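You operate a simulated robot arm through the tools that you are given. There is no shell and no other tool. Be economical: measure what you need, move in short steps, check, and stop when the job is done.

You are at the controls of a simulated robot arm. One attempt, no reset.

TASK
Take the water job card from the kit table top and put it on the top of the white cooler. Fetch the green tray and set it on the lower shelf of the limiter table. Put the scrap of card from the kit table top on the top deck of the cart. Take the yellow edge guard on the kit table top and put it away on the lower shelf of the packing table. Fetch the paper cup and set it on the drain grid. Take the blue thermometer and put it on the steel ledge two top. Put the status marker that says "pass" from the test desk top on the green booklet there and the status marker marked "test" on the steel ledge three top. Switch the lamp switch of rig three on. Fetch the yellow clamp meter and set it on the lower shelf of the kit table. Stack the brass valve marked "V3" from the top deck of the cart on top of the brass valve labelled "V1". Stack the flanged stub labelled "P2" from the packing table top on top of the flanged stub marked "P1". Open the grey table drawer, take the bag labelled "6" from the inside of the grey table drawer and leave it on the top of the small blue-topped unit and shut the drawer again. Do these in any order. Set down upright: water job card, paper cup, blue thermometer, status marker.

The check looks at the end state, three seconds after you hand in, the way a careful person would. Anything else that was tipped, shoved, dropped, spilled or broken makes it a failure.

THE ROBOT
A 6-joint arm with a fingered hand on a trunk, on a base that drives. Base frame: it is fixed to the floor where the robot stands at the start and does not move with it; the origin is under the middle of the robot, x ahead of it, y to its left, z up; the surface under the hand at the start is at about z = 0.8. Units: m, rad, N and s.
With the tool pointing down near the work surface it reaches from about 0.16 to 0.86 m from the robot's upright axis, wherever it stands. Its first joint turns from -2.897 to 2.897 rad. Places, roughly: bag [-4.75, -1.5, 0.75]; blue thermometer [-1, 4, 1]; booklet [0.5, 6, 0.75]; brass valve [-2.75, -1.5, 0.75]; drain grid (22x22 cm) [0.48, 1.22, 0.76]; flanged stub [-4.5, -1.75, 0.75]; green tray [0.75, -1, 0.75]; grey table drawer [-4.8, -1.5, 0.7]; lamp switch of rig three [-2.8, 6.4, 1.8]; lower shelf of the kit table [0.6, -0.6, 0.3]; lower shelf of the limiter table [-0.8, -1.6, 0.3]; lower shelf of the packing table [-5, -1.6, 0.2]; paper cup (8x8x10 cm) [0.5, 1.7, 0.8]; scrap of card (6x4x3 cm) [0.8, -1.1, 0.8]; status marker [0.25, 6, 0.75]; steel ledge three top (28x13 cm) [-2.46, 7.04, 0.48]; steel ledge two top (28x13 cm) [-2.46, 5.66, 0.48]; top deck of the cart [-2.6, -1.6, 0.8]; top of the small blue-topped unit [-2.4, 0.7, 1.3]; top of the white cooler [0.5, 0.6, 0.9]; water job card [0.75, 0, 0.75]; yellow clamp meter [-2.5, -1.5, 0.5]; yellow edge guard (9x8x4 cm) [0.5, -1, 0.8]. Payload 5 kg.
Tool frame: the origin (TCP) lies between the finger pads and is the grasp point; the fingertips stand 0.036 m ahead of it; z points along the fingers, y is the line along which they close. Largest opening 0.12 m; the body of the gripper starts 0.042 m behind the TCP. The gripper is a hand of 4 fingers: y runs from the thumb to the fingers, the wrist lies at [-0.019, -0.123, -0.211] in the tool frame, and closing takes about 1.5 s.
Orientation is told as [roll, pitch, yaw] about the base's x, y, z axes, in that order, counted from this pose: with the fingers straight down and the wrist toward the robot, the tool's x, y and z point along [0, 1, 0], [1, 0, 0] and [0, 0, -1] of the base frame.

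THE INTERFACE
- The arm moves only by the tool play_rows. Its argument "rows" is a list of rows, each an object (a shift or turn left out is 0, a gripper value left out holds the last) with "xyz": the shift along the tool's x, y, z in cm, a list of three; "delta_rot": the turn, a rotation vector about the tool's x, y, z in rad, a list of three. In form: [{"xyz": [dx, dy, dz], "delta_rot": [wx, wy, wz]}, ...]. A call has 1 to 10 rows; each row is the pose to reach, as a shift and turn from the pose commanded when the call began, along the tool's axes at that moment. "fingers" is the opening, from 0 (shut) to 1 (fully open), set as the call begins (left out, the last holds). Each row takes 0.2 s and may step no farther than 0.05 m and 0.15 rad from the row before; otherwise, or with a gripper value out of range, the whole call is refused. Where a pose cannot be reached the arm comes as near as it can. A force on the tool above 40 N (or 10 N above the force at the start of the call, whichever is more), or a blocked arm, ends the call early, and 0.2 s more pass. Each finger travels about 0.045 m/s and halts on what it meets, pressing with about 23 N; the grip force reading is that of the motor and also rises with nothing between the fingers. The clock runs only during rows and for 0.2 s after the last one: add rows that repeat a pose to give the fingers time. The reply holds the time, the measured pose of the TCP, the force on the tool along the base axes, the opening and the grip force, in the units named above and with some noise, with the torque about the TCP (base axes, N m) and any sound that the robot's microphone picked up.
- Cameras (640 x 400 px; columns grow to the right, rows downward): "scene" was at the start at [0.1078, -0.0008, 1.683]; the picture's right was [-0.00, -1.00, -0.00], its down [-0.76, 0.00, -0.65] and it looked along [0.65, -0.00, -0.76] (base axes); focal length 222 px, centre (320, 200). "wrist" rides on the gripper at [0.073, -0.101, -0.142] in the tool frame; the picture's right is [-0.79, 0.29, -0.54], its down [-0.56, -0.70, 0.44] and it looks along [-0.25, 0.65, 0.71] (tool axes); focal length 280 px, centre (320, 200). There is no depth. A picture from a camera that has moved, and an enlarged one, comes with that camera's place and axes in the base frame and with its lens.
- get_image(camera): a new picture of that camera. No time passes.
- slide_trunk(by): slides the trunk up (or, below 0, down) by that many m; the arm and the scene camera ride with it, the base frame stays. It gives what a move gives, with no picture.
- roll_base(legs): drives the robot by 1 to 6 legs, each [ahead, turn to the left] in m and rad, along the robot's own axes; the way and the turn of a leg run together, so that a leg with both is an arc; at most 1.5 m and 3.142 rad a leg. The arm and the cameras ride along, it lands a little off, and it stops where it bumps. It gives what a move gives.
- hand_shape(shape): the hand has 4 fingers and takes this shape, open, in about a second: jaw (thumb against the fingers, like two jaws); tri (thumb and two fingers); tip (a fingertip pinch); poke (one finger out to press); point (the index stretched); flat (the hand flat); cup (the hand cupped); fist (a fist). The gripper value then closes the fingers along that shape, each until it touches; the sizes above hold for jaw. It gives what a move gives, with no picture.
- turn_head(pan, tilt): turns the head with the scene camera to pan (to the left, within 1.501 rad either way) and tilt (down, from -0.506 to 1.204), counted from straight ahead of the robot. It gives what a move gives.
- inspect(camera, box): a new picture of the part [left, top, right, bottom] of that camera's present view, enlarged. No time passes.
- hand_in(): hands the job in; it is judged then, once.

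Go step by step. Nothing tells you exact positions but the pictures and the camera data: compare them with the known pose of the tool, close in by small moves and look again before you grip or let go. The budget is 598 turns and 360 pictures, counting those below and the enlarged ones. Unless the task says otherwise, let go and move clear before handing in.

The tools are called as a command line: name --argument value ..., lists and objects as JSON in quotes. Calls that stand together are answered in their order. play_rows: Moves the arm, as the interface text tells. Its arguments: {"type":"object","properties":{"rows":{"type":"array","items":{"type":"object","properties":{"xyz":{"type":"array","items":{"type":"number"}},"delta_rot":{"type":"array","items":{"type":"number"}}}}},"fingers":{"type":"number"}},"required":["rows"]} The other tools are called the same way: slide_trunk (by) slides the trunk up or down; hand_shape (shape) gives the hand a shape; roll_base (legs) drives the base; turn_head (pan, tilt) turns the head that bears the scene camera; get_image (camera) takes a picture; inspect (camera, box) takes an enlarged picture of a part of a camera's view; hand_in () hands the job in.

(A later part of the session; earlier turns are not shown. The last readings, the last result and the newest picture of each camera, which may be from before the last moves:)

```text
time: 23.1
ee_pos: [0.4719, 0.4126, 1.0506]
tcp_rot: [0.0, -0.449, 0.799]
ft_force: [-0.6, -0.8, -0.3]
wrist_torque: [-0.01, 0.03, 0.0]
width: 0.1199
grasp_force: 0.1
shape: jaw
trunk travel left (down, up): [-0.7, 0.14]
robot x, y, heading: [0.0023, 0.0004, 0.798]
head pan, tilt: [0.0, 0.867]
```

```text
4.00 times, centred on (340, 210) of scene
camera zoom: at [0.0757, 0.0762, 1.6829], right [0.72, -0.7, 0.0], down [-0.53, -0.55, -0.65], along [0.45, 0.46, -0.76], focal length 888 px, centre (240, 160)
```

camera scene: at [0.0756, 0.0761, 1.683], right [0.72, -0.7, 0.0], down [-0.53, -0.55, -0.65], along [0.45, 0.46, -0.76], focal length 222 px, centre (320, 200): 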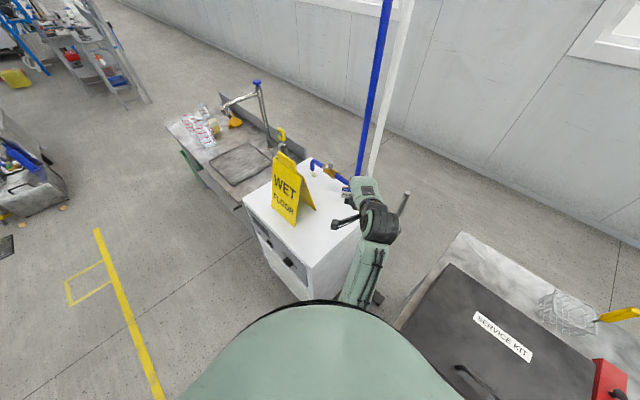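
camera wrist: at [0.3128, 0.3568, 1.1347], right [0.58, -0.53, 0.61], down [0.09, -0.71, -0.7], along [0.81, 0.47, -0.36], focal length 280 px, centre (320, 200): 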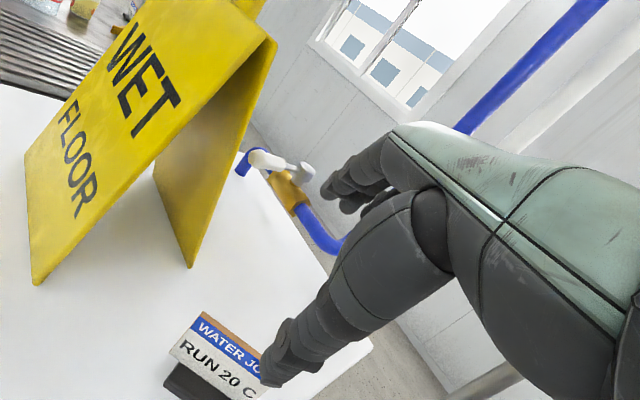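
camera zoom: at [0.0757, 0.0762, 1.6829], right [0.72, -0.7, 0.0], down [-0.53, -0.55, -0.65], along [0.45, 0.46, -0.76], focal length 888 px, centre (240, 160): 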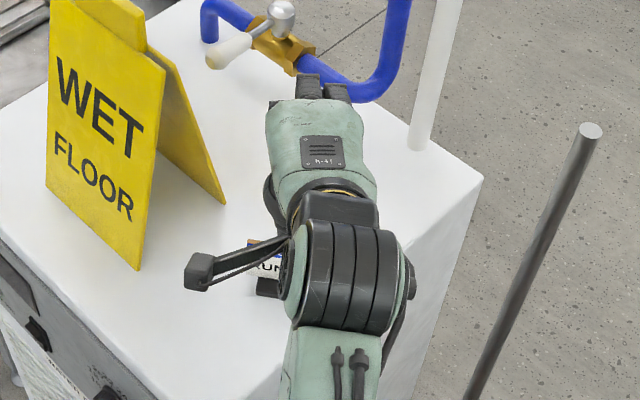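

Card done. I'll raise and retract the hand, straighten it, then drive toward the sink area.

play_rows --rows '[{"xyz": [0, 0.5, -4.5]}, {"xyz": [0, 0, -9.3], "delta_rot": [0.1, 0, 0]}, {"xyz": [0, -2, -13.5], "delta_rot": [0.2, 0, 0]}, {"xyz": [0, -4.5, -17.8], "delta_rot": [0.3, 0, 0]}, {"xyz": [0, -7, -22], "delta_rot": [0.45, 0, 0]}, {"xyz": [0, -9.3, -26.4], "delta_rot": [0.45, 0, 0]}]'

roll_base --legs '[[0, 0.88], [1.45, 0], [0, -1.67]]'

get_image --camera "scene"

```text
time: 24.4
ee_pos: [0.4055, 0.3346, 1.1063]
tcp_rot: [0.0, -0.003, 0.797]
ft_force: [0.9, 0.1, 0.6]
wrist_torque: [0.01, -0.04, 0.0]
width: 0.1199
grasp_force: 0.0
shape: jaw
out of reach, approached as far as the arm can: row 4, 5, 6
trunk travel left (down, up): [-0.7, 0.14]
robot x, y, heading: [0.0037, 0.0015, 0.799]
head pan, tilt: [0.0, 0.867]
```

```text
time: 39.8
ee_pos: [0.3612, 1.4063, 1.1059]
tcp_rot: [-0.001, -0.005, 0.05]
ft_force: [0.6, 0.4, 0.6]
wrist_torque: [0.01, -0.03, 0.01]
width: 0.12
grasp_force: 0.0
shape: jaw
trunk travel left (down, up): [-0.7, 0.14]
robot x, y, heading: [-0.1667, 1.4335, 0.052]
head pan, tilt: [0.0, 0.867]
```

```text
319 pictures are left
camera scene: at [-0.0562, 1.4402, 1.683], right [0.05, -1.0, 0.0], down [-0.76, -0.04, -0.65], along [0.65, 0.03, -0.76], focal length 222 px, centre (320, 200)
```

scene: 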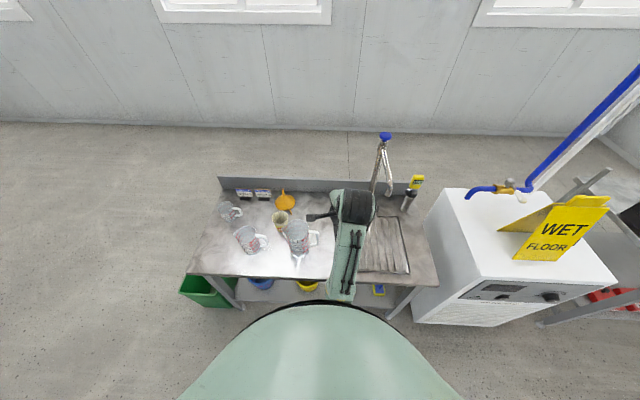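

inspect --camera "scene" --box '[190, 130, 430, 290]'

get_image --camera "wrist"

```text
2.50 times, centred on (310, 210) of scene
camera zoom: at [-0.0562, 1.4402, 1.683], right [0.05, -1.0, 0.0], down [-0.76, -0.04, -0.65], along [0.65, 0.03, -0.76], focal length 555 px, centre (345, 175)
```

zoom: 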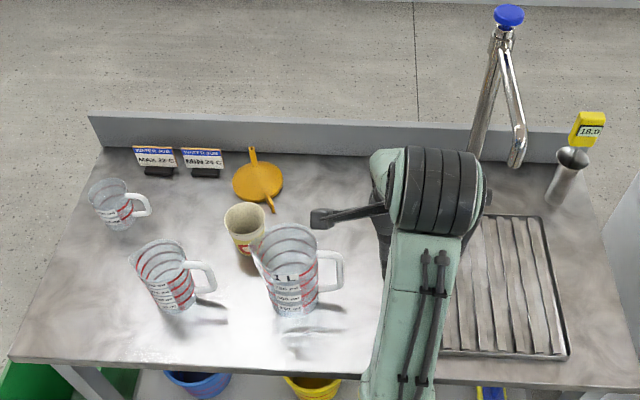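

```text
317 pictures are left
camera wrist: at [0.2561, 1.4747, 1.2473], right [0.33, -0.77, 0.54], down [-0.67, -0.59, -0.45], along [0.67, -0.22, -0.71], focal length 280 px, centre (320, 200)
```

wrist: 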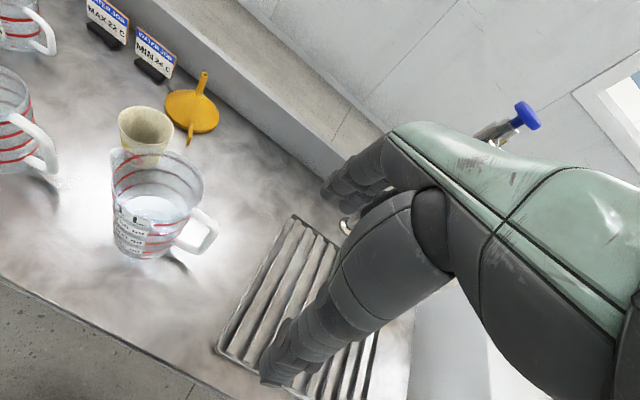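

The paper cup is behind the large jug at about (0.525, 1.65), rim z≈0.87. I'll move above it with the hand yawed so the fingers avoid jug and funnel.

play_rows --rows '[{"xyz": [3.3, 2.5, 0], "delta_rot": [0, 0, 0.15]}, {"xyz": [6.6, 5, 0], "delta_rot": [0, 0, 0.3]}, {"xyz": [10, 7.5, 0], "delta_rot": [0, 0, 0.45]}, {"xyz": [13.3, 10, 0], "delta_rot": [0, 0, 0.6]}, {"xyz": [16.6, 12.5, 0], "delta_rot": [0, 0, 0.75]}, {"xyz": [20, 15, 0], "delta_rot": [0, 0, 0.9]}, {"xyz": [23.3, 17.6, 0], "delta_rot": [0, 0, 1.05]}]'

get_image --camera "wrist"

inspect --camera "scene" --box '[190, 130, 430, 290]'

```text
time: 41.4
ee_pos: [0.5297, 1.6501, 1.1034]
tcp_rot: [0.003, -0.005, -1.0]
ft_force: [-0.1, 0.5, 0.5]
wrist_torque: [-0.01, 0.05, -0.03]
width: 0.12
grasp_force: 0.1
shape: jaw
out of reach, approached as far as the arm can: row 7
trunk travel left (down, up): [-0.7, 0.14]
robot x, y, heading: [-0.1658, 1.4365, 0.05]
head pan, tilt: [0.0, 0.867]
```

```text
316 pictures are left
camera wrist: at [0.5354, 1.7753, 1.2446], right [-0.51, -0.67, 0.54], down [-0.85, 0.29, -0.45], along [0.15, -0.69, -0.71], focal length 280 px, centre (320, 200)
```

wrist: 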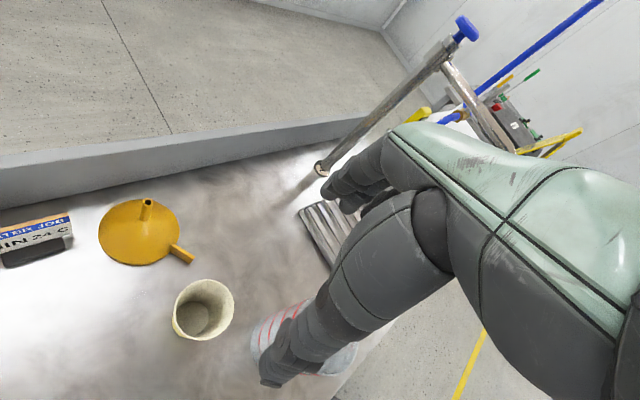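

```text
2.50 times, centred on (310, 210) of scene
camera zoom: at [-0.0545, 1.4427, 1.6828], right [0.05, -1.0, 0.0], down [-0.76, -0.04, -0.65], along [0.64, 0.03, -0.76], focal length 555 px, centre (345, 175)
```

zoom: 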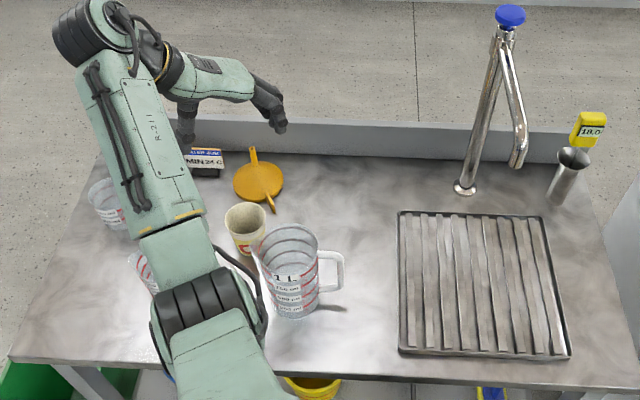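

Cup rim refined: (0.547, 1.66, 0.833), table z≈0.735. Move down to above the cup with a bit more yaw.

play_rows --rows '[{"xyz": [1, 0, 3], "delta_rot": [0, 0, 0.1]}, {"xyz": [2, 0, 7], "delta_rot": [0, 0, 0.2]}, {"xyz": [2, 0, 11], "delta_rot": [0, 0, 0.3]}, {"xyz": [2, 0, 15], "delta_rot": [0, 0, 0.3]}]'

get_image --camera "wrist"

inspect --camera "scene" --box '[190, 130, 430, 290]'

```text
time: 42.4
ee_pos: [0.5446, 1.661, 0.9555]
tcp_rot: [0.004, -0.001, -1.3]
ft_force: [-0.3, -0.6, 0.5]
wrist_torque: [-0.01, 0.0, 0.03]
width: 0.1197
grasp_force: 0.1
shape: jaw
trunk travel left (down, up): [-0.7, 0.14]
robot x, y, heading: [-0.162, 1.4353, 0.052]
head pan, tilt: [0.0, 0.867]
```

```text
314 pictures are left
camera wrist: at [0.5873, 1.7777, 1.0963], right [-0.69, -0.49, 0.54], down [-0.73, 0.53, -0.45], along [-0.07, -0.7, -0.71], focal length 280 px, centre (320, 200)
```

wrist: 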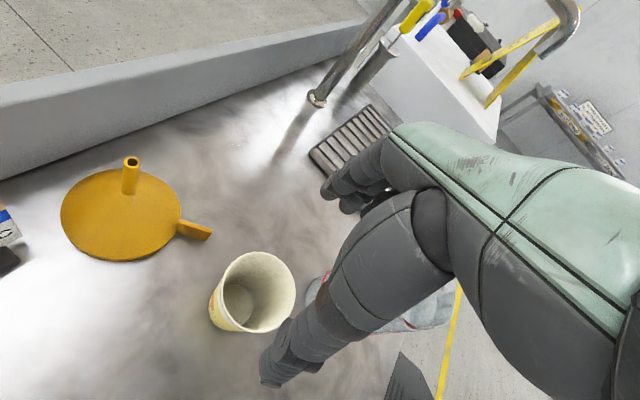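

```text
2.50 times, centred on (310, 210) of scene
camera zoom: at [-0.0551, 1.4412, 1.6829], right [0.05, -1.0, 0.0], down [-0.76, -0.04, -0.65], along [0.64, 0.03, -0.76], focal length 555 px, centre (345, 175)
```

zoom: 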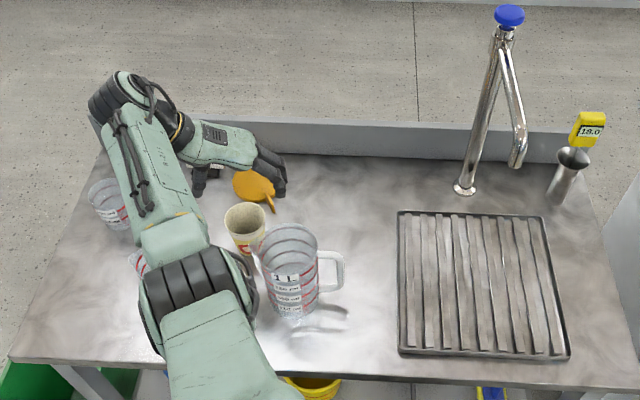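

play_rows --rows '[{"xyz": [0.4, -0.3, 3]}, {"xyz": [0.4, -0.3, 6]}, {"xyz": [0.4, -0.3, 9]}]'

get_image --camera "wrist"

inspect --camera "scene" --box '[190, 130, 430, 290]'

```text
time: 43.1
ee_pos: [0.5443, 1.6604, 0.8651]
tcp_rot: [0.003, -0.002, -1.299]
ft_force: [-0.8, 0.0, 0.4]
wrist_torque: [-0.06, 0.04, 0.0]
width: 0.1199
grasp_force: 0.1
shape: jaw
out of reach, approached as far as the arm can: row 3
trunk travel left (down, up): [-0.7, 0.14]
robot x, y, heading: [-0.1639, 1.4375, 0.051]
head pan, tilt: [0.0, 0.867]
```

```text
312 pictures are left
camera wrist: at [0.5864, 1.7783, 1.0077], right [-0.69, -0.49, 0.54], down [-0.73, 0.52, -0.45], along [-0.06, -0.7, -0.71], focal length 280 px, centre (320, 200)
```

wrist: 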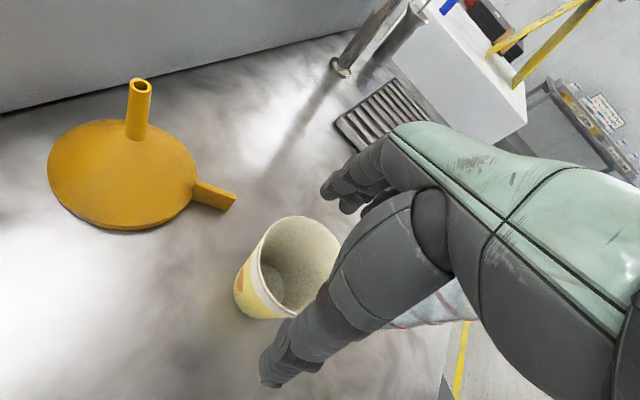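

```text
2.50 times, centred on (310, 210) of scene
camera zoom: at [-0.0559, 1.4405, 1.683], right [0.05, -1.0, 0.0], down [-0.76, -0.04, -0.65], along [0.65, 0.03, -0.76], focal length 555 px, centre (345, 175)
```

zoom: 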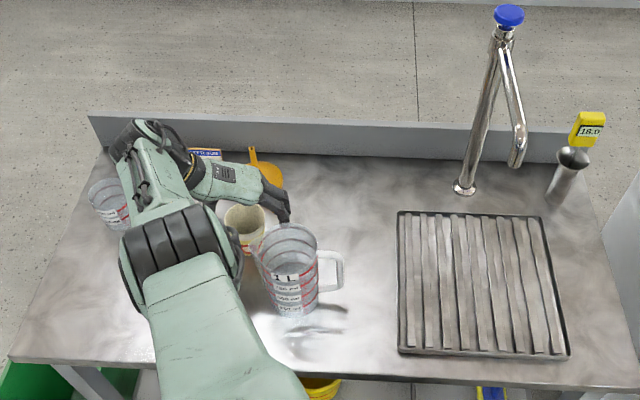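

The arm is at its limit here. I'll raise, drive 12 cm nearer, then come back over the cup.

play_rows --rows '[{"xyz": [0, 0, -3]}, {"xyz": [0, 0, -6]}, {"xyz": [0, 0, -9]}, {"xyz": [0, 0, -12]}]'

roll_base --legs '[[0.12, 0]]'

get_image --camera "scene"

```text
time: 44.1
ee_pos: [0.5433, 1.6633, 0.9864]
tcp_rot: [0.005, -0.001, -1.298]
ft_force: [0.0, -0.2, -0.4]
wrist_torque: [-0.01, -0.02, -0.02]
width: 0.1199
grasp_force: 0.0
shape: jaw
trunk travel left (down, up): [-0.7, 0.14]
robot x, y, heading: [-0.1631, 1.4349, 0.051]
head pan, tilt: [0.0, 0.867]
```

```text
time: 45.4
ee_pos: [0.6622, 1.6682, 0.9877]
tcp_rot: [0.003, -0.003, -1.298]
ft_force: [0.3, -0.5, 0.3]
wrist_torque: [0.0, 0.04, 0.01]
width: 0.1197
grasp_force: 0.1
shape: jaw
trunk travel left (down, up): [-0.7, 0.14]
robot x, y, heading: [-0.0489, 1.4429, 0.05]
head pan, tilt: [0.0, 0.867]
```

```text
310 pictures are left
camera scene: at [0.0615, 1.4463, 1.6831], right [0.05, -1.0, 0.0], down [-0.76, -0.04, -0.65], along [0.65, 0.03, -0.76], focal length 222 px, centre (320, 200)
```

scene: 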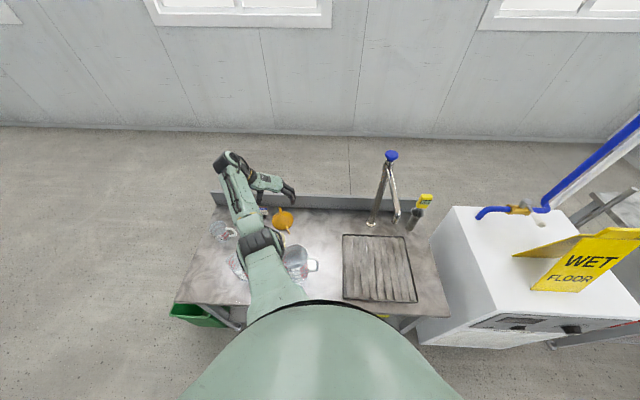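

play_rows --rows '[{"xyz": [-4, -1, 0]}, {"xyz": [-8, -2, 0]}, {"xyz": [-11, -2.8, 0]}, {"xyz": [-11, -2.8, 4]}, {"xyz": [-11, -2.8, 7]}]'

get_image --camera "wrist"

inspect --camera "scene" --box '[160, 140, 400, 300]'

```text
time: 46.6
ee_pos: [0.5513, 1.6659, 0.9138]
tcp_rot: [0.004, -0.002, -1.301]
ft_force: [0.2, 0.2, -0.5]
wrist_torque: [-0.03, 0.0, 0.0]
width: 0.1199
grasp_force: 0.0
shape: jaw
out of reach, approached as far as the arm can: row 2, 3, 4
trunk travel left (down, up): [-0.7, 0.14]
robot x, y, heading: [-0.0448, 1.4386, 0.05]
head pan, tilt: [0.0, 0.867]
```

```text
309 pictures are left
camera wrist: at [0.5937, 1.7839, 1.0554], right [-0.68, -0.49, 0.54], down [-0.73, 0.52, -0.45], along [-0.07, -0.7, -0.71], focal length 280 px, centre (320, 200)
```

wrist: 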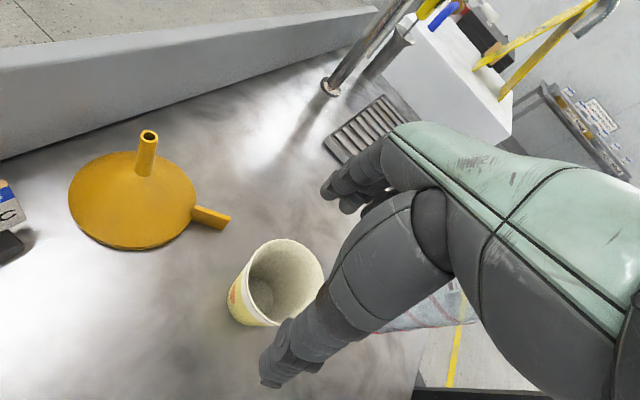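

```text
2.50 times, centred on (280, 220) of scene
camera zoom: at [0.064, 1.4468, 1.6829], right [0.05, -1.0, 0.0], down [-0.76, -0.04, -0.65], along [0.64, 0.03, -0.76], focal length 555 px, centre (420, 150)
```

zoom: 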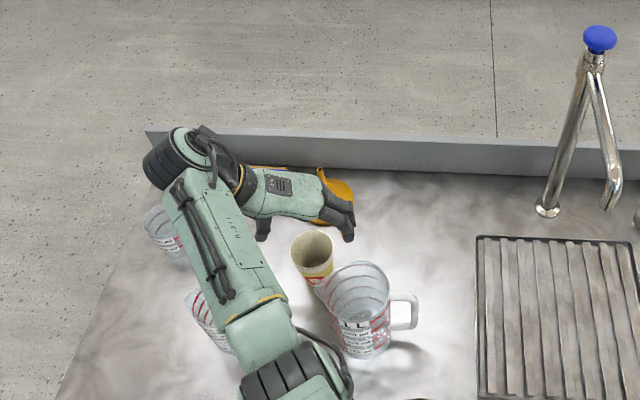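

play_rows --rows '[{"xyz": [-0.4, 0.4, 3]}, {"xyz": [-0.4, 0.4, 6]}, {"xyz": [-0.4, 0.4, 9.5]}]'

get_image --camera "wrist"

inspect --camera "scene" --box '[160, 140, 400, 300]'

```text
time: 47.4
ee_pos: [0.5471, 1.6627, 0.8192]
tcp_rot: [0.005, 0.001, -1.298]
ft_force: [0.1, 0.6, -1.1]
wrist_torque: [0.0, 0.0, 0.0]
width: 0.1199
grasp_force: 0.1
shape: jaw
trunk travel left (down, up): [-0.7, 0.14]
robot x, y, heading: [-0.0451, 1.4399, 0.05]
head pan, tilt: [0.0, 0.867]
```

```text
307 pictures are left
camera wrist: at [0.5904, 1.7803, 0.9611], right [-0.69, -0.49, 0.54], down [-0.73, 0.52, -0.45], along [-0.06, -0.7, -0.71], focal length 280 px, centre (320, 200)
```

wrist: 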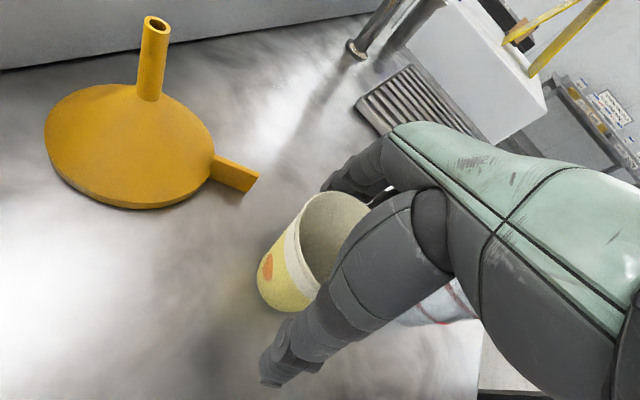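

```text
2.50 times, centred on (280, 220) of scene
camera zoom: at [0.0626, 1.4466, 1.683], right [0.05, -1.0, 0.0], down [-0.76, -0.04, -0.65], along [0.65, 0.03, -0.76], focal length 555 px, centre (420, 150)
```

zoom: 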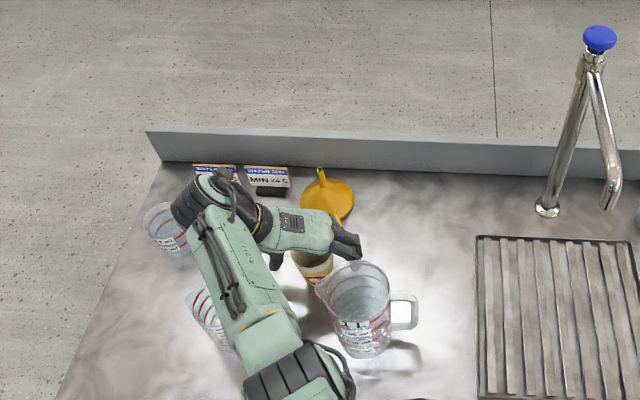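

The cup is between thumb and fingers. Closing.

play_rows --rows '[{"xyz": [0, 0, 0]}, {"xyz": [0, 0, 0]}, {"xyz": [0, 0, 0]}, {"xyz": [0, 0, 0]}, {"xyz": [0, 0, 0]}, {"xyz": [0, 0, 0]}]' --fingers 0.5

get_image --camera "wrist"

```text
time: 48.8
ee_pos: [0.5466, 1.6622, 0.8182]
tcp_rot: [0.003, -0.001, -1.298]
ft_force: [0.5, -0.2, 0.2]
wrist_torque: [-0.01, 0.01, -0.03]
width: 0.0577
grasp_force: 23.1
shape: jaw
trunk travel left (down, up): [-0.7, 0.14]
robot x, y, heading: [-0.0454, 1.4426, 0.049]
head pan, tilt: [0.0, 0.867]
```

```text
305 pictures are left
camera wrist: at [0.5901, 1.78, 0.961], right [-0.69, -0.49, 0.54], down [-0.73, 0.52, -0.45], along [-0.07, -0.7, -0.71], focal length 280 px, centre (320, 200)
```

wrist: 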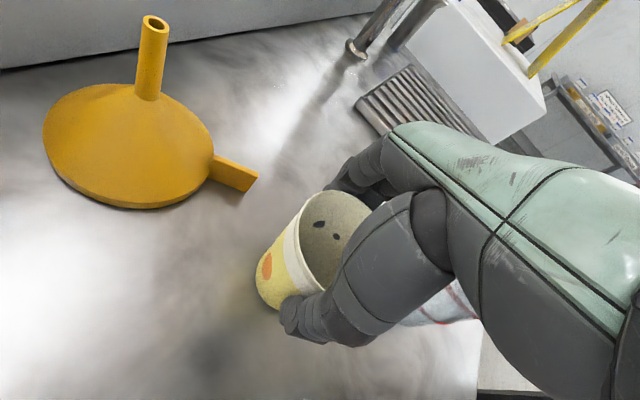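

Gripped. Lift straight up.

play_rows --rows '[{"xyz": [0, 0, -3]}, {"xyz": [0, 0, -7]}, {"xyz": [0, 0, -11]}, {"xyz": [0, 0, -15]}]'

get_image --camera "wrist"

get_image --camera "scene"

```text
time: 49.8
ee_pos: [0.5659, 1.6627, 0.9492]
tcp_rot: [0.003, 0.0, -1.297]
ft_force: [-0.4, -0.4, 0.7]
wrist_torque: [0.04, 0.01, 0.01]
width: 0.0579
grasp_force: 22.5
shape: jaw
out of reach, approached as far as the arm can: row 4
trunk travel left (down, up): [-0.7, 0.14]
robot x, y, heading: [-0.0455, 1.4435, 0.05]
head pan, tilt: [0.0, 0.867]
```

```text
304 pictures are left
camera wrist: at [0.6091, 1.7806, 1.0917], right [-0.68, -0.49, 0.54], down [-0.73, 0.52, -0.45], along [-0.06, -0.7, -0.71], focal length 280 px, centre (320, 200)
```

wrist: 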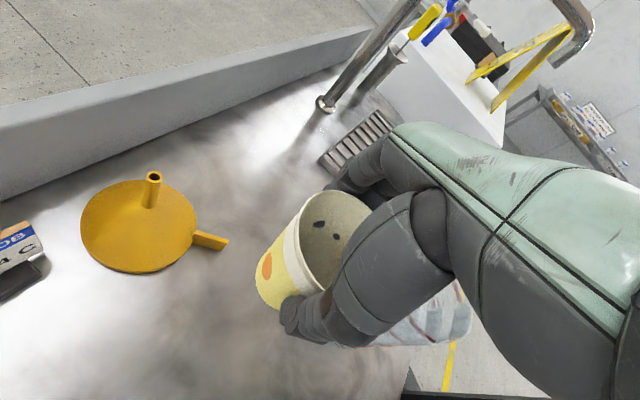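

```text
303 pictures are left
camera scene: at [0.0639, 1.4466, 1.6828], right [0.05, -1.0, 0.0], down [-0.76, -0.04, -0.65], along [0.64, 0.03, -0.76], focal length 222 px, centre (320, 200)
```

scene: 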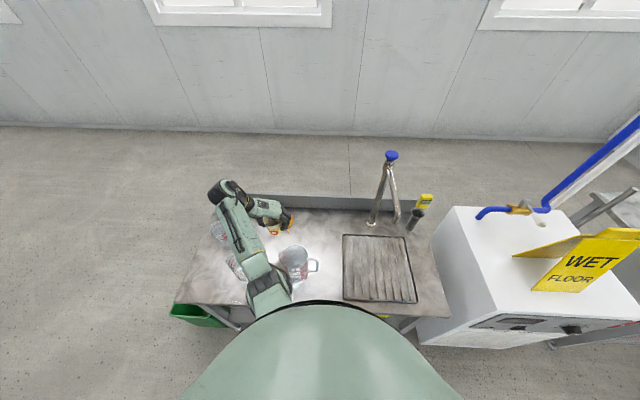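

Raise with the trunk, then carry over to the grid.

slide_trunk --by 0.13

play_rows --rows '[{"xyz": [-2.3, 3.92, 0], "delta_rot": [0, 0, -0.087]}, {"xyz": [-4.6, 7.84, 0], "delta_rot": [0, 0, -0.174]}, {"xyz": [-6.9, 11.76, 0], "delta_rot": [0, 0, -0.26]}, {"xyz": [-9.2, 15.68, 0], "delta_rot": [0, 0, -0.347]}, {"xyz": [-11.5, 19.6, 0], "delta_rot": [0, 0, -0.434]}, {"xyz": [-13.8, 23.5, 0], "delta_rot": [0, 0, -0.52]}, {"xyz": [-16.1, 27.4, 0], "delta_rot": [0, 0, -0.607]}, {"xyz": [-18.4, 31.4, 0], "delta_rot": [0, 0, -0.69]}, {"xyz": [-20.7, 35.3, 0], "delta_rot": [0, 0, -0.78]}, {"xyz": [-23, 39.2, 0], "delta_rot": [0, 0, -0.867]}]'

get_image --camera "scene"

get_image --camera "wrist"

```text
time: 51.4
ee_pos: [0.5665, 1.6633, 1.0805]
tcp_rot: [0.006, -0.001, -1.298]
ft_force: [0.3, -0.1, 0.5]
wrist_torque: [-0.02, 0.02, 0.01]
width: 0.0577
grasp_force: 23.2
shape: jaw
trunk travel left (down, up): [-0.83, 0.01]
robot x, y, heading: [-0.0483, 1.4408, 0.051]
head pan, tilt: [0.0, 0.867]
```

```text
time: 53.6
ee_pos: [0.4494, 1.2207, 1.08]
tcp_rot: [0.003, -0.005, -0.429]
ft_force: [-0.2, -0.2, -0.1]
wrist_torque: [0.02, -0.01, 0.03]
width: 0.0574
grasp_force: 22.6
shape: jaw
trunk travel left (down, up): [-0.83, 0.01]
robot x, y, heading: [-0.0469, 1.4424, 0.052]
head pan, tilt: [0.0, 0.867]
```

```text
302 pictures are left
camera scene: at [0.0622, 1.4437, 1.813], right [0.05, -1.0, 0.0], down [-0.76, -0.04, -0.65], along [0.65, 0.03, -0.76], focal length 222 px, centre (320, 200)
```

scene: 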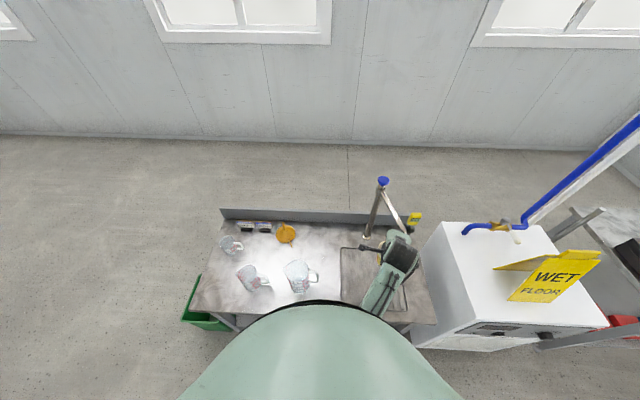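

```text
301 pictures are left
camera wrist: at [0.3861, 1.3295, 1.2207], right [-0.07, -0.84, 0.54], down [-0.87, -0.22, -0.45], along [0.49, -0.5, -0.71], focal length 280 px, centre (320, 200)
```

wrist: 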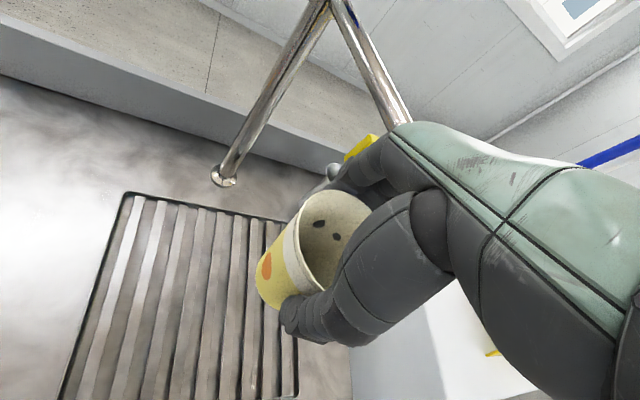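

inspect --camera "scene" --box '[330, 160, 450, 330]'

```text
2.35 times, centred on (390, 245) of scene
camera zoom: at [0.0622, 1.4437, 1.813], right [0.05, -1.0, 0.0], down [-0.76, -0.04, -0.65], along [0.65, 0.03, -0.76], focal length 522 px, centre (155, 94)
```

zoom: 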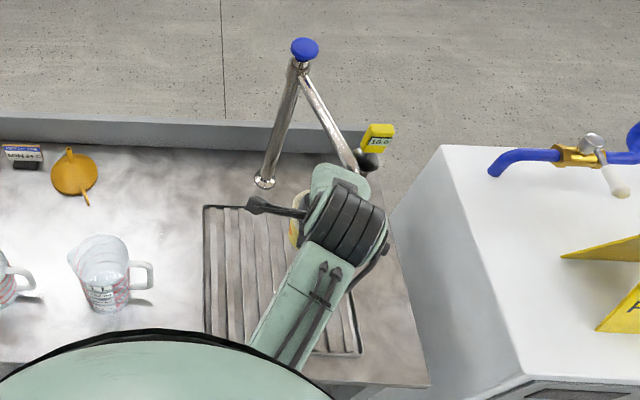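

The tap spout tip hangs right next to my fingers (about (0.51, 1.205, 1.05)). I'll back off toward the robot and to the left, then lower over the near-left part of the grid.

play_rows --rows '[{"xyz": [-1, -2.2, 0]}, {"xyz": [-2.1, -4.5, 0]}, {"xyz": [2, -5, 0]}, {"xyz": [4.2, -5.2, 0]}, {"xyz": [4.2, -5.2, 4.5]}, {"xyz": [4.2, -5.2, 9]}, {"xyz": [4.2, -5.2, 13]}, {"xyz": [4.2, -5.2, 17]}, {"xyz": [4.2, -5.2, 20]}]'

get_image --camera "wrist"

inspect --camera "scene" --box '[330, 160, 450, 330]'

```text
time: 55.6
ee_pos: [0.4231, 1.2818, 0.8788]
tcp_rot: [0.003, -0.007, -0.431]
ft_force: [0.5, -0.1, 0.0]
wrist_torque: [0.0, 0.0, 0.04]
width: 0.0575
grasp_force: 22.8
shape: jaw
trunk travel left (down, up): [-0.83, 0.01]
robot x, y, heading: [-0.0465, 1.4424, 0.051]
head pan, tilt: [0.0, 0.867]
```

```text
299 pictures are left
camera wrist: at [0.3603, 1.3912, 1.0195], right [-0.07, -0.84, 0.54], down [-0.87, -0.22, -0.45], along [0.49, -0.5, -0.71], focal length 280 px, centre (320, 200)
```

wrist: 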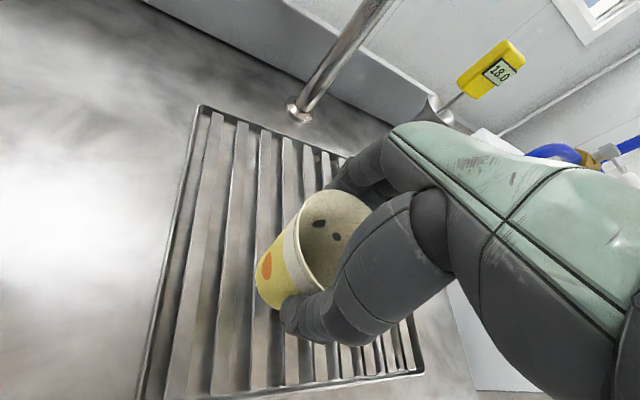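

```text
2.35 times, centred on (390, 245) of scene
camera zoom: at [0.0629, 1.4464, 1.813], right [0.05, -1.0, 0.0], down [-0.76, -0.04, -0.65], along [0.65, 0.03, -0.76], focal length 522 px, centre (155, 94)
```

zoom: 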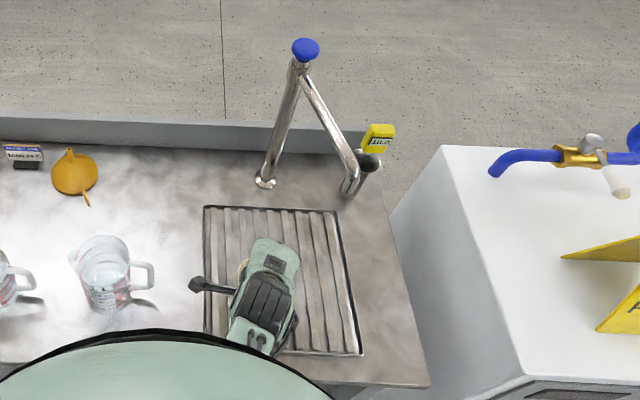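

Clear of the spout and over the grid. Lower to contact.

play_rows --rows '[{"xyz": [0, 0, 2]}, {"xyz": [0, 0, 3.2]}, {"xyz": [0, 0, 3.6]}, {"xyz": [0, 0, 4.0]}, {"xyz": [0, 0, 4.4]}, {"xyz": [0, 0, 4.8]}]'

get_image --camera "wrist"

```text
time: 57.0
ee_pos: [0.4234, 1.2823, 0.833]
tcp_rot: [0.002, -0.009, -0.43]
ft_force: [0.3, 0.3, 8.5]
wrist_torque: [0.09, 0.05, 0.0]
width: 0.0572
grasp_force: 23.1
shape: jaw
trunk travel left (down, up): [-0.83, 0.01]
robot x, y, heading: [-0.0442, 1.4404, 0.054]
head pan, tilt: [0.0, 0.867]
```

```text
297 pictures are left
camera wrist: at [0.3591, 1.3921, 0.9744], right [-0.07, -0.84, 0.54], down [-0.87, -0.22, -0.45], along [0.49, -0.5, -0.71], focal length 280 px, centre (320, 200)
```

wrist: 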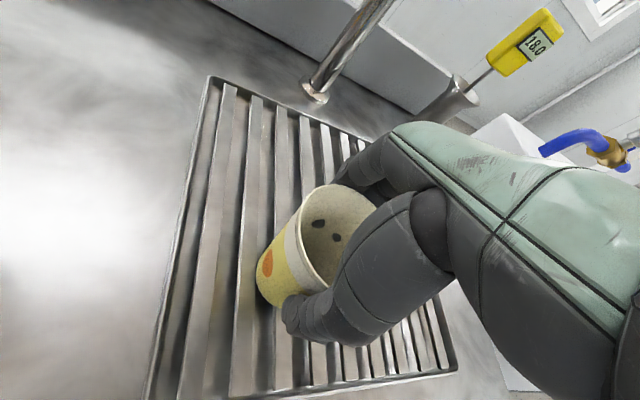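

Contact. Release and rise.

play_rows --rows '[{"xyz": [0, 0, 0]}, {"xyz": [0, 0, 0]}, {"xyz": [0, 0, 0]}, {"xyz": [0, 0, 0]}, {"xyz": [0, 0, 0]}]' --fingers 0.95

play_rows --rows '[{"xyz": [0, 0, -2]}, {"xyz": [0, 0, -4]}, {"xyz": [0, 0, -7]}, {"xyz": [0, -2, -11]}, {"xyz": [0, -4, -15]}, {"xyz": [0, -4, -20]}, {"xyz": [0, -4, -25]}]'

inspect --camera "scene" --box '[330, 160, 450, 330]'

get_image --camera "wrist"

```text
time: 58.2
ee_pos: [0.4229, 1.2824, 0.8315]
tcp_rot: [0.004, -0.005, -0.431]
ft_force: [0.2, -0.1, -0.7]
wrist_torque: [0.06, -0.04, -0.02]
width: 0.1134
grasp_force: 0.1
shape: jaw
trunk travel left (down, up): [-0.83, 0.01]
robot x, y, heading: [-0.0499, 1.4407, 0.052]
head pan, tilt: [0.0, 0.867]
```

```text
time: 59.8
ee_pos: [0.3845, 1.2996, 1.0828]
tcp_rot: [0.003, -0.003, -0.431]
ft_force: [0.2, 0.1, 0.0]
wrist_torque: [0.01, 0.02, -0.02]
width: 0.1136
grasp_force: 0.1
shape: jaw
trunk travel left (down, up): [-0.83, 0.01]
robot x, y, heading: [-0.044, 1.4423, 0.049]
head pan, tilt: [0.0, 0.867]
```

```text
2.35 times, centred on (390, 245) of scene
camera zoom: at [0.0625, 1.4461, 1.8129], right [0.05, -1.0, 0.0], down [-0.76, -0.04, -0.65], along [0.65, 0.03, -0.76], focal length 522 px, centre (155, 94)
```

zoom: 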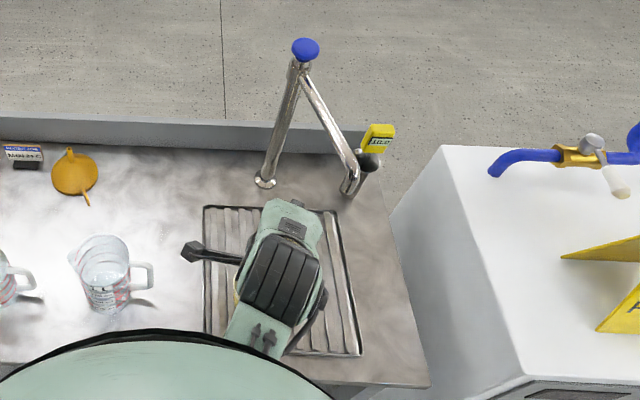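

```text
295 pictures are left
camera wrist: at [0.3219, 1.4087, 1.2238], right [-0.07, -0.84, 0.54], down [-0.87, -0.22, -0.45], along [0.49, -0.5, -0.71], focal length 280 px, centre (320, 200)
```

wrist: 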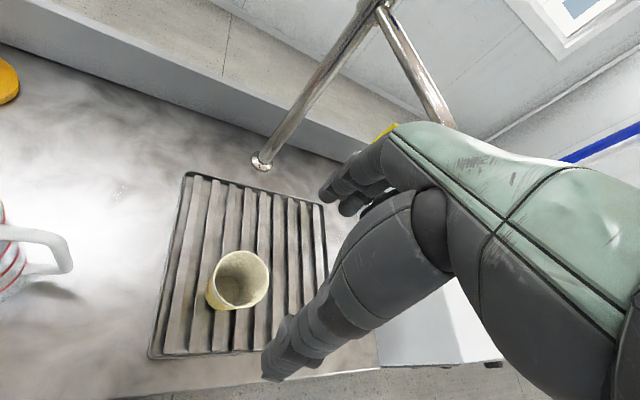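

The cup stands on the grid. Next go north: back up, turn left and look around.

roll_base --legs '[[-0.45, 0], [0, 1.6]]'

turn_head --pan 0.0 --tilt 0.35

get_image --camera "scene"

```text
time: 67.4
ee_pos: [-0.3735, 1.8521, 1.0824]
tcp_rot: [0.003, -0.004, 1.194]
ft_force: [0.3, -0.5, -0.8]
wrist_torque: [0.01, 0.0, -0.04]
width: 0.1138
grasp_force: 0.1
shape: jaw
trunk travel left (down, up): [-0.83, 0.01]
robot x, y, heading: [-0.4937, 1.4175, 1.671]
head pan, tilt: [0.0, 0.867]
```

```text
time: 68.3
ee_pos: [-0.374, 1.8543, 1.0819]
tcp_rot: [0.005, -0.006, 1.193]
ft_force: [-0.1, -0.2, -0.6]
wrist_torque: [-0.03, 0.02, 0.04]
width: 0.1137
grasp_force: 0.3
shape: jaw
trunk travel left (down, up): [-0.83, 0.01]
robot x, y, heading: [-0.4908, 1.4151, 1.678]
head pan, tilt: [0.0, 0.351]
```

```text
294 pictures are left
camera scene: at [-0.5041, 1.5388, 1.858], right [0.99, 0.1, 0.0], down [0.04, -0.34, -0.94], along [-0.1, 0.93, -0.34], focal length 222 px, centre (320, 200)
```

scene: 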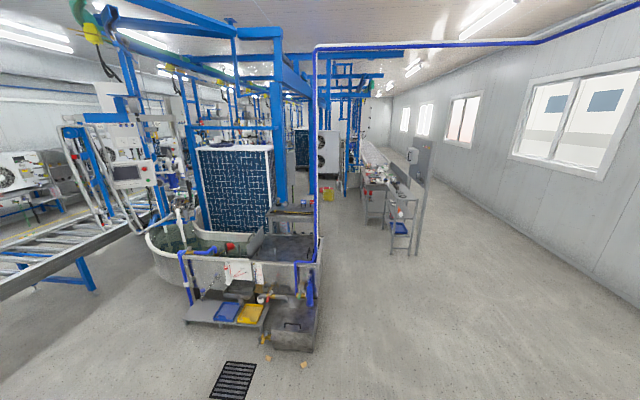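

inspect --camera "scene" --box '[140, 180, 340, 370]'

inspect --camera "scene" --box '[260, 120, 440, 260]'

```text
2.11 times, centred on (240, 275) of scene
camera zoom: at [-0.5041, 1.5388, 1.858], right [0.99, 0.1, 0.0], down [0.04, -0.34, -0.94], along [-0.1, 0.93, -0.34], focal length 467 px, centre (488, 42)
```

zoom: 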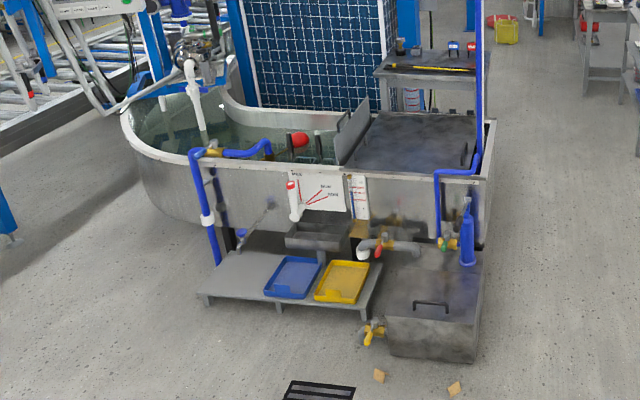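

```text
2.86 times, centred on (350, 190) of scene
camera zoom: at [-0.5041, 1.5388, 1.858], right [0.99, 0.1, 0.0], down [0.04, -0.34, -0.94], along [-0.1, 0.93, -0.34], focal length 634 px, centre (234, 229)
```

zoom: 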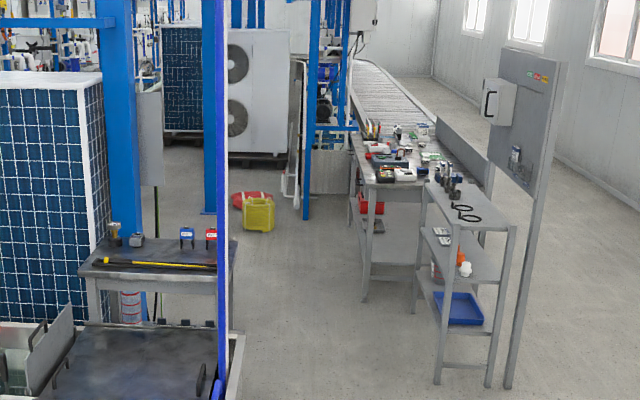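

The blue thermometer appears on the small table behind the bath, about (-0.93, 3.8). I'll drive to the open aisle beside it.

roll_base --legs '[[0, -0.264], [1.25, 0], [1.2, 0], [0, 1.73]]'

turn_head --pan 0.0 --tilt 0.6

get_image --camera "scene"

```text
time: 87.4
ee_pos: [-0.5095, 3.984, 1.0814]
tcp_rot: [0.003, -0.005, 2.63]
ft_force: [0.0, -0.3, 0.0]
wrist_torque: [-0.01, -0.03, 0.0]
width: 0.1135
grasp_force: 0.1
shape: jaw
trunk travel left (down, up): [-0.83, 0.01]
robot x, y, heading: [-0.0906, 3.8058, 3.109]
head pan, tilt: [0.0, 0.351]
```

```text
time: 88.2
ee_pos: [-0.5101, 3.9845, 1.0829]
tcp_rot: [0.004, -0.006, 2.627]
ft_force: [0.5, 0.1, -0.3]
wrist_torque: [0.0, -0.02, 0.04]
width: 0.1136
grasp_force: 0.1
shape: jaw
trunk travel left (down, up): [-0.83, 0.01]
robot x, y, heading: [-0.0928, 3.811, 3.11]
head pan, tilt: [0.0, 0.6]
```

```text
291 pictures are left
camera scene: at [-0.2105, 3.8106, 1.8353], right [0.03, 1.0, 0.0], down [0.56, -0.02, -0.83], along [-0.83, 0.03, -0.56], focal length 222 px, centre (320, 200)
```

scene: 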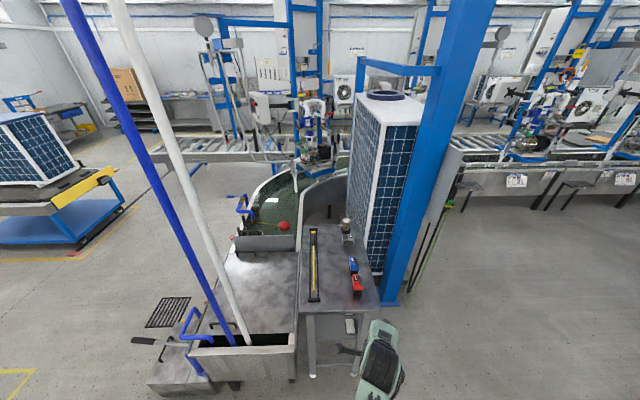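

inspect --camera "scene" --box '[280, 200, 400, 320]'

get_image --camera "wrist"

```text
3.33 times, centred on (340, 260) of scene
camera zoom: at [-0.2105, 3.8106, 1.8353], right [0.03, 1.0, 0.0], down [0.56, -0.02, -0.83], along [-0.83, 0.03, -0.56], focal length 740 px, centre (253, 0)
```

zoom: 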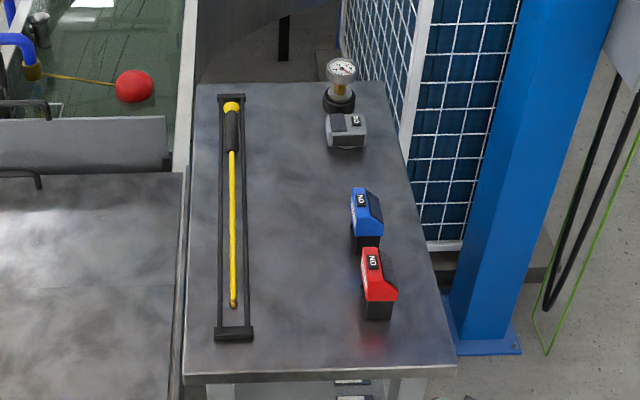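

```text
289 pictures are left
camera wrist: at [-0.4562, 3.8721, 1.2236], right [0.14, 0.83, 0.54], down [0.88, 0.14, -0.45], along [-0.45, 0.54, -0.71], focal length 280 px, centre (320, 200)
```

wrist: 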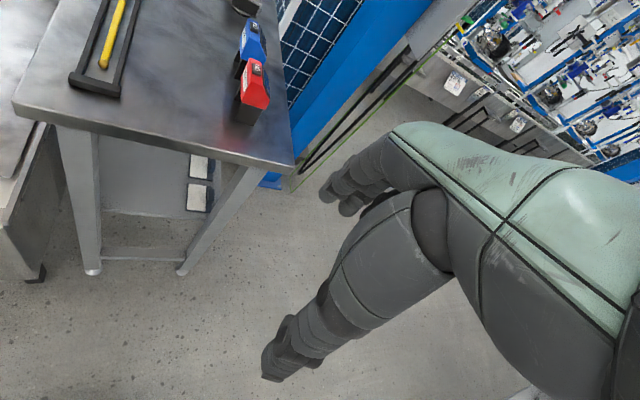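

Blue thermometer base is at about (-0.975, 4.01), top z≈0.93, with the red one 10 cm in front. I'll drive 0.18 closer and turn the hand so that it closes along y.

roll_base --legs '[[0.18, 0]]'

play_rows --rows '[{"xyz": [0, 0, 0], "delta_rot": [0, 0, 0.15]}, {"xyz": [0, 0, 0], "delta_rot": [0, 0, 0.3]}, {"xyz": [0, 0, 0], "delta_rot": [0, 0, 0.45]}, {"xyz": [0, 0, 0], "delta_rot": [0, 0, 0.6]}, {"xyz": [0, 0, 0], "delta_rot": [0, 0, 0.75]}, {"xyz": [0, 0, 0], "delta_rot": [0, 0, 0.9]}, {"xyz": [0, 0, 0], "delta_rot": [0, 0, 1.05]}]'

get_image --camera "wrist"

get_image --camera "scene"

```text
time: 89.8
ee_pos: [-0.6867, 3.9911, 1.0817]
tcp_rot: [0.002, -0.005, 2.627]
ft_force: [0.6, -0.1, -0.2]
wrist_torque: [0.01, -0.03, -0.05]
width: 0.1137
grasp_force: 0.0
shape: jaw
trunk travel left (down, up): [-0.83, 0.01]
robot x, y, heading: [-0.2714, 3.8111, 3.112]
head pan, tilt: [0.0, 0.6]
```

```text
time: 91.4
ee_pos: [-0.6888, 3.9911, 1.0816]
tcp_rot: [0.005, 0.0, 1.574]
ft_force: [-0.8, -0.7, -0.7]
wrist_torque: [0.01, 0.01, 0.02]
width: 0.1136
grasp_force: 0.1
shape: jaw
trunk travel left (down, up): [-0.83, 0.01]
robot x, y, heading: [-0.272, 3.8125, 3.102]
head pan, tilt: [0.0, 0.6]
```

```text
288 pictures are left
camera wrist: at [-0.7599, 3.8905, 1.224], right [0.79, 0.29, 0.54], down [0.56, -0.7, -0.45], along [0.25, 0.65, -0.72], focal length 280 px, centre (320, 200)
```

wrist: 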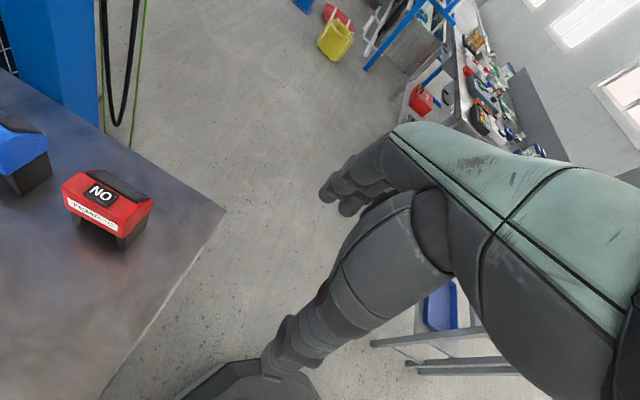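

```text
287 pictures are left
camera scene: at [-0.39, 3.8167, 1.8352], right [0.03, 1.0, 0.0], down [0.56, -0.02, -0.82], along [-0.82, 0.03, -0.57], focal length 222 px, centre (320, 200)
```

scene: 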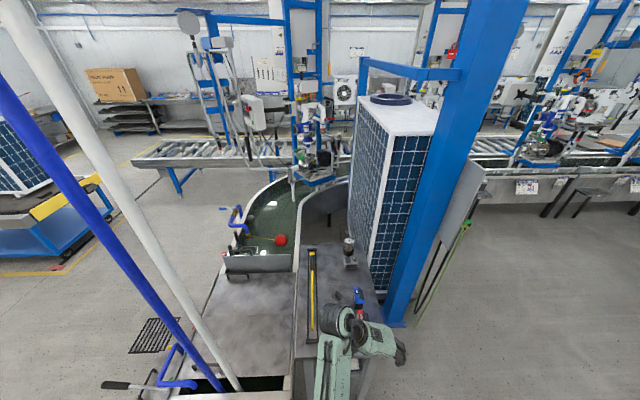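

play_rows --rows '[{"xyz": [5, 0, 0]}, {"xyz": [10, 0.5, 0]}, {"xyz": [15, 1, 0]}, {"xyz": [20, 1.5, 0]}, {"xyz": [24, 2, 0]}, {"xyz": [28, 2, 0]}, {"xyz": [28, 2, 3]}]' --fingers 1.0

get_image --camera "wrist"

inspect --camera "scene" --box '[290, 230, 430, 340]'

```text
refused: row 2 steps farther than a row can; nothing moved
```

```text
286 pictures are left
camera wrist: at [-0.7599, 3.8905, 1.224], right [0.79, 0.29, 0.54], down [0.56, -0.7, -0.45], along [0.25, 0.65, -0.72], focal length 280 px, centre (320, 200)
```

wrist: 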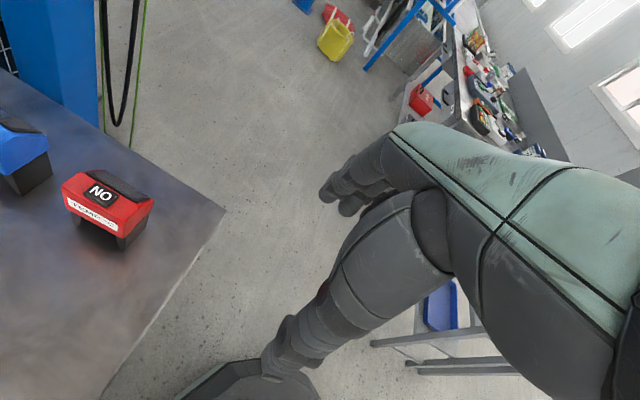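

```text
3.64 times, centred on (360, 285) of scene
camera zoom: at [-0.39, 3.8167, 1.8352], right [0.03, 1.0, 0.0], down [0.56, -0.02, -0.82], along [-0.82, 0.03, -0.57], focal length 807 px, centre (174, -109)
```

zoom: 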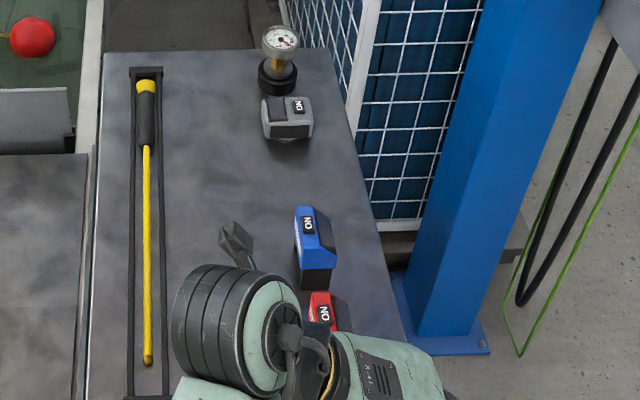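

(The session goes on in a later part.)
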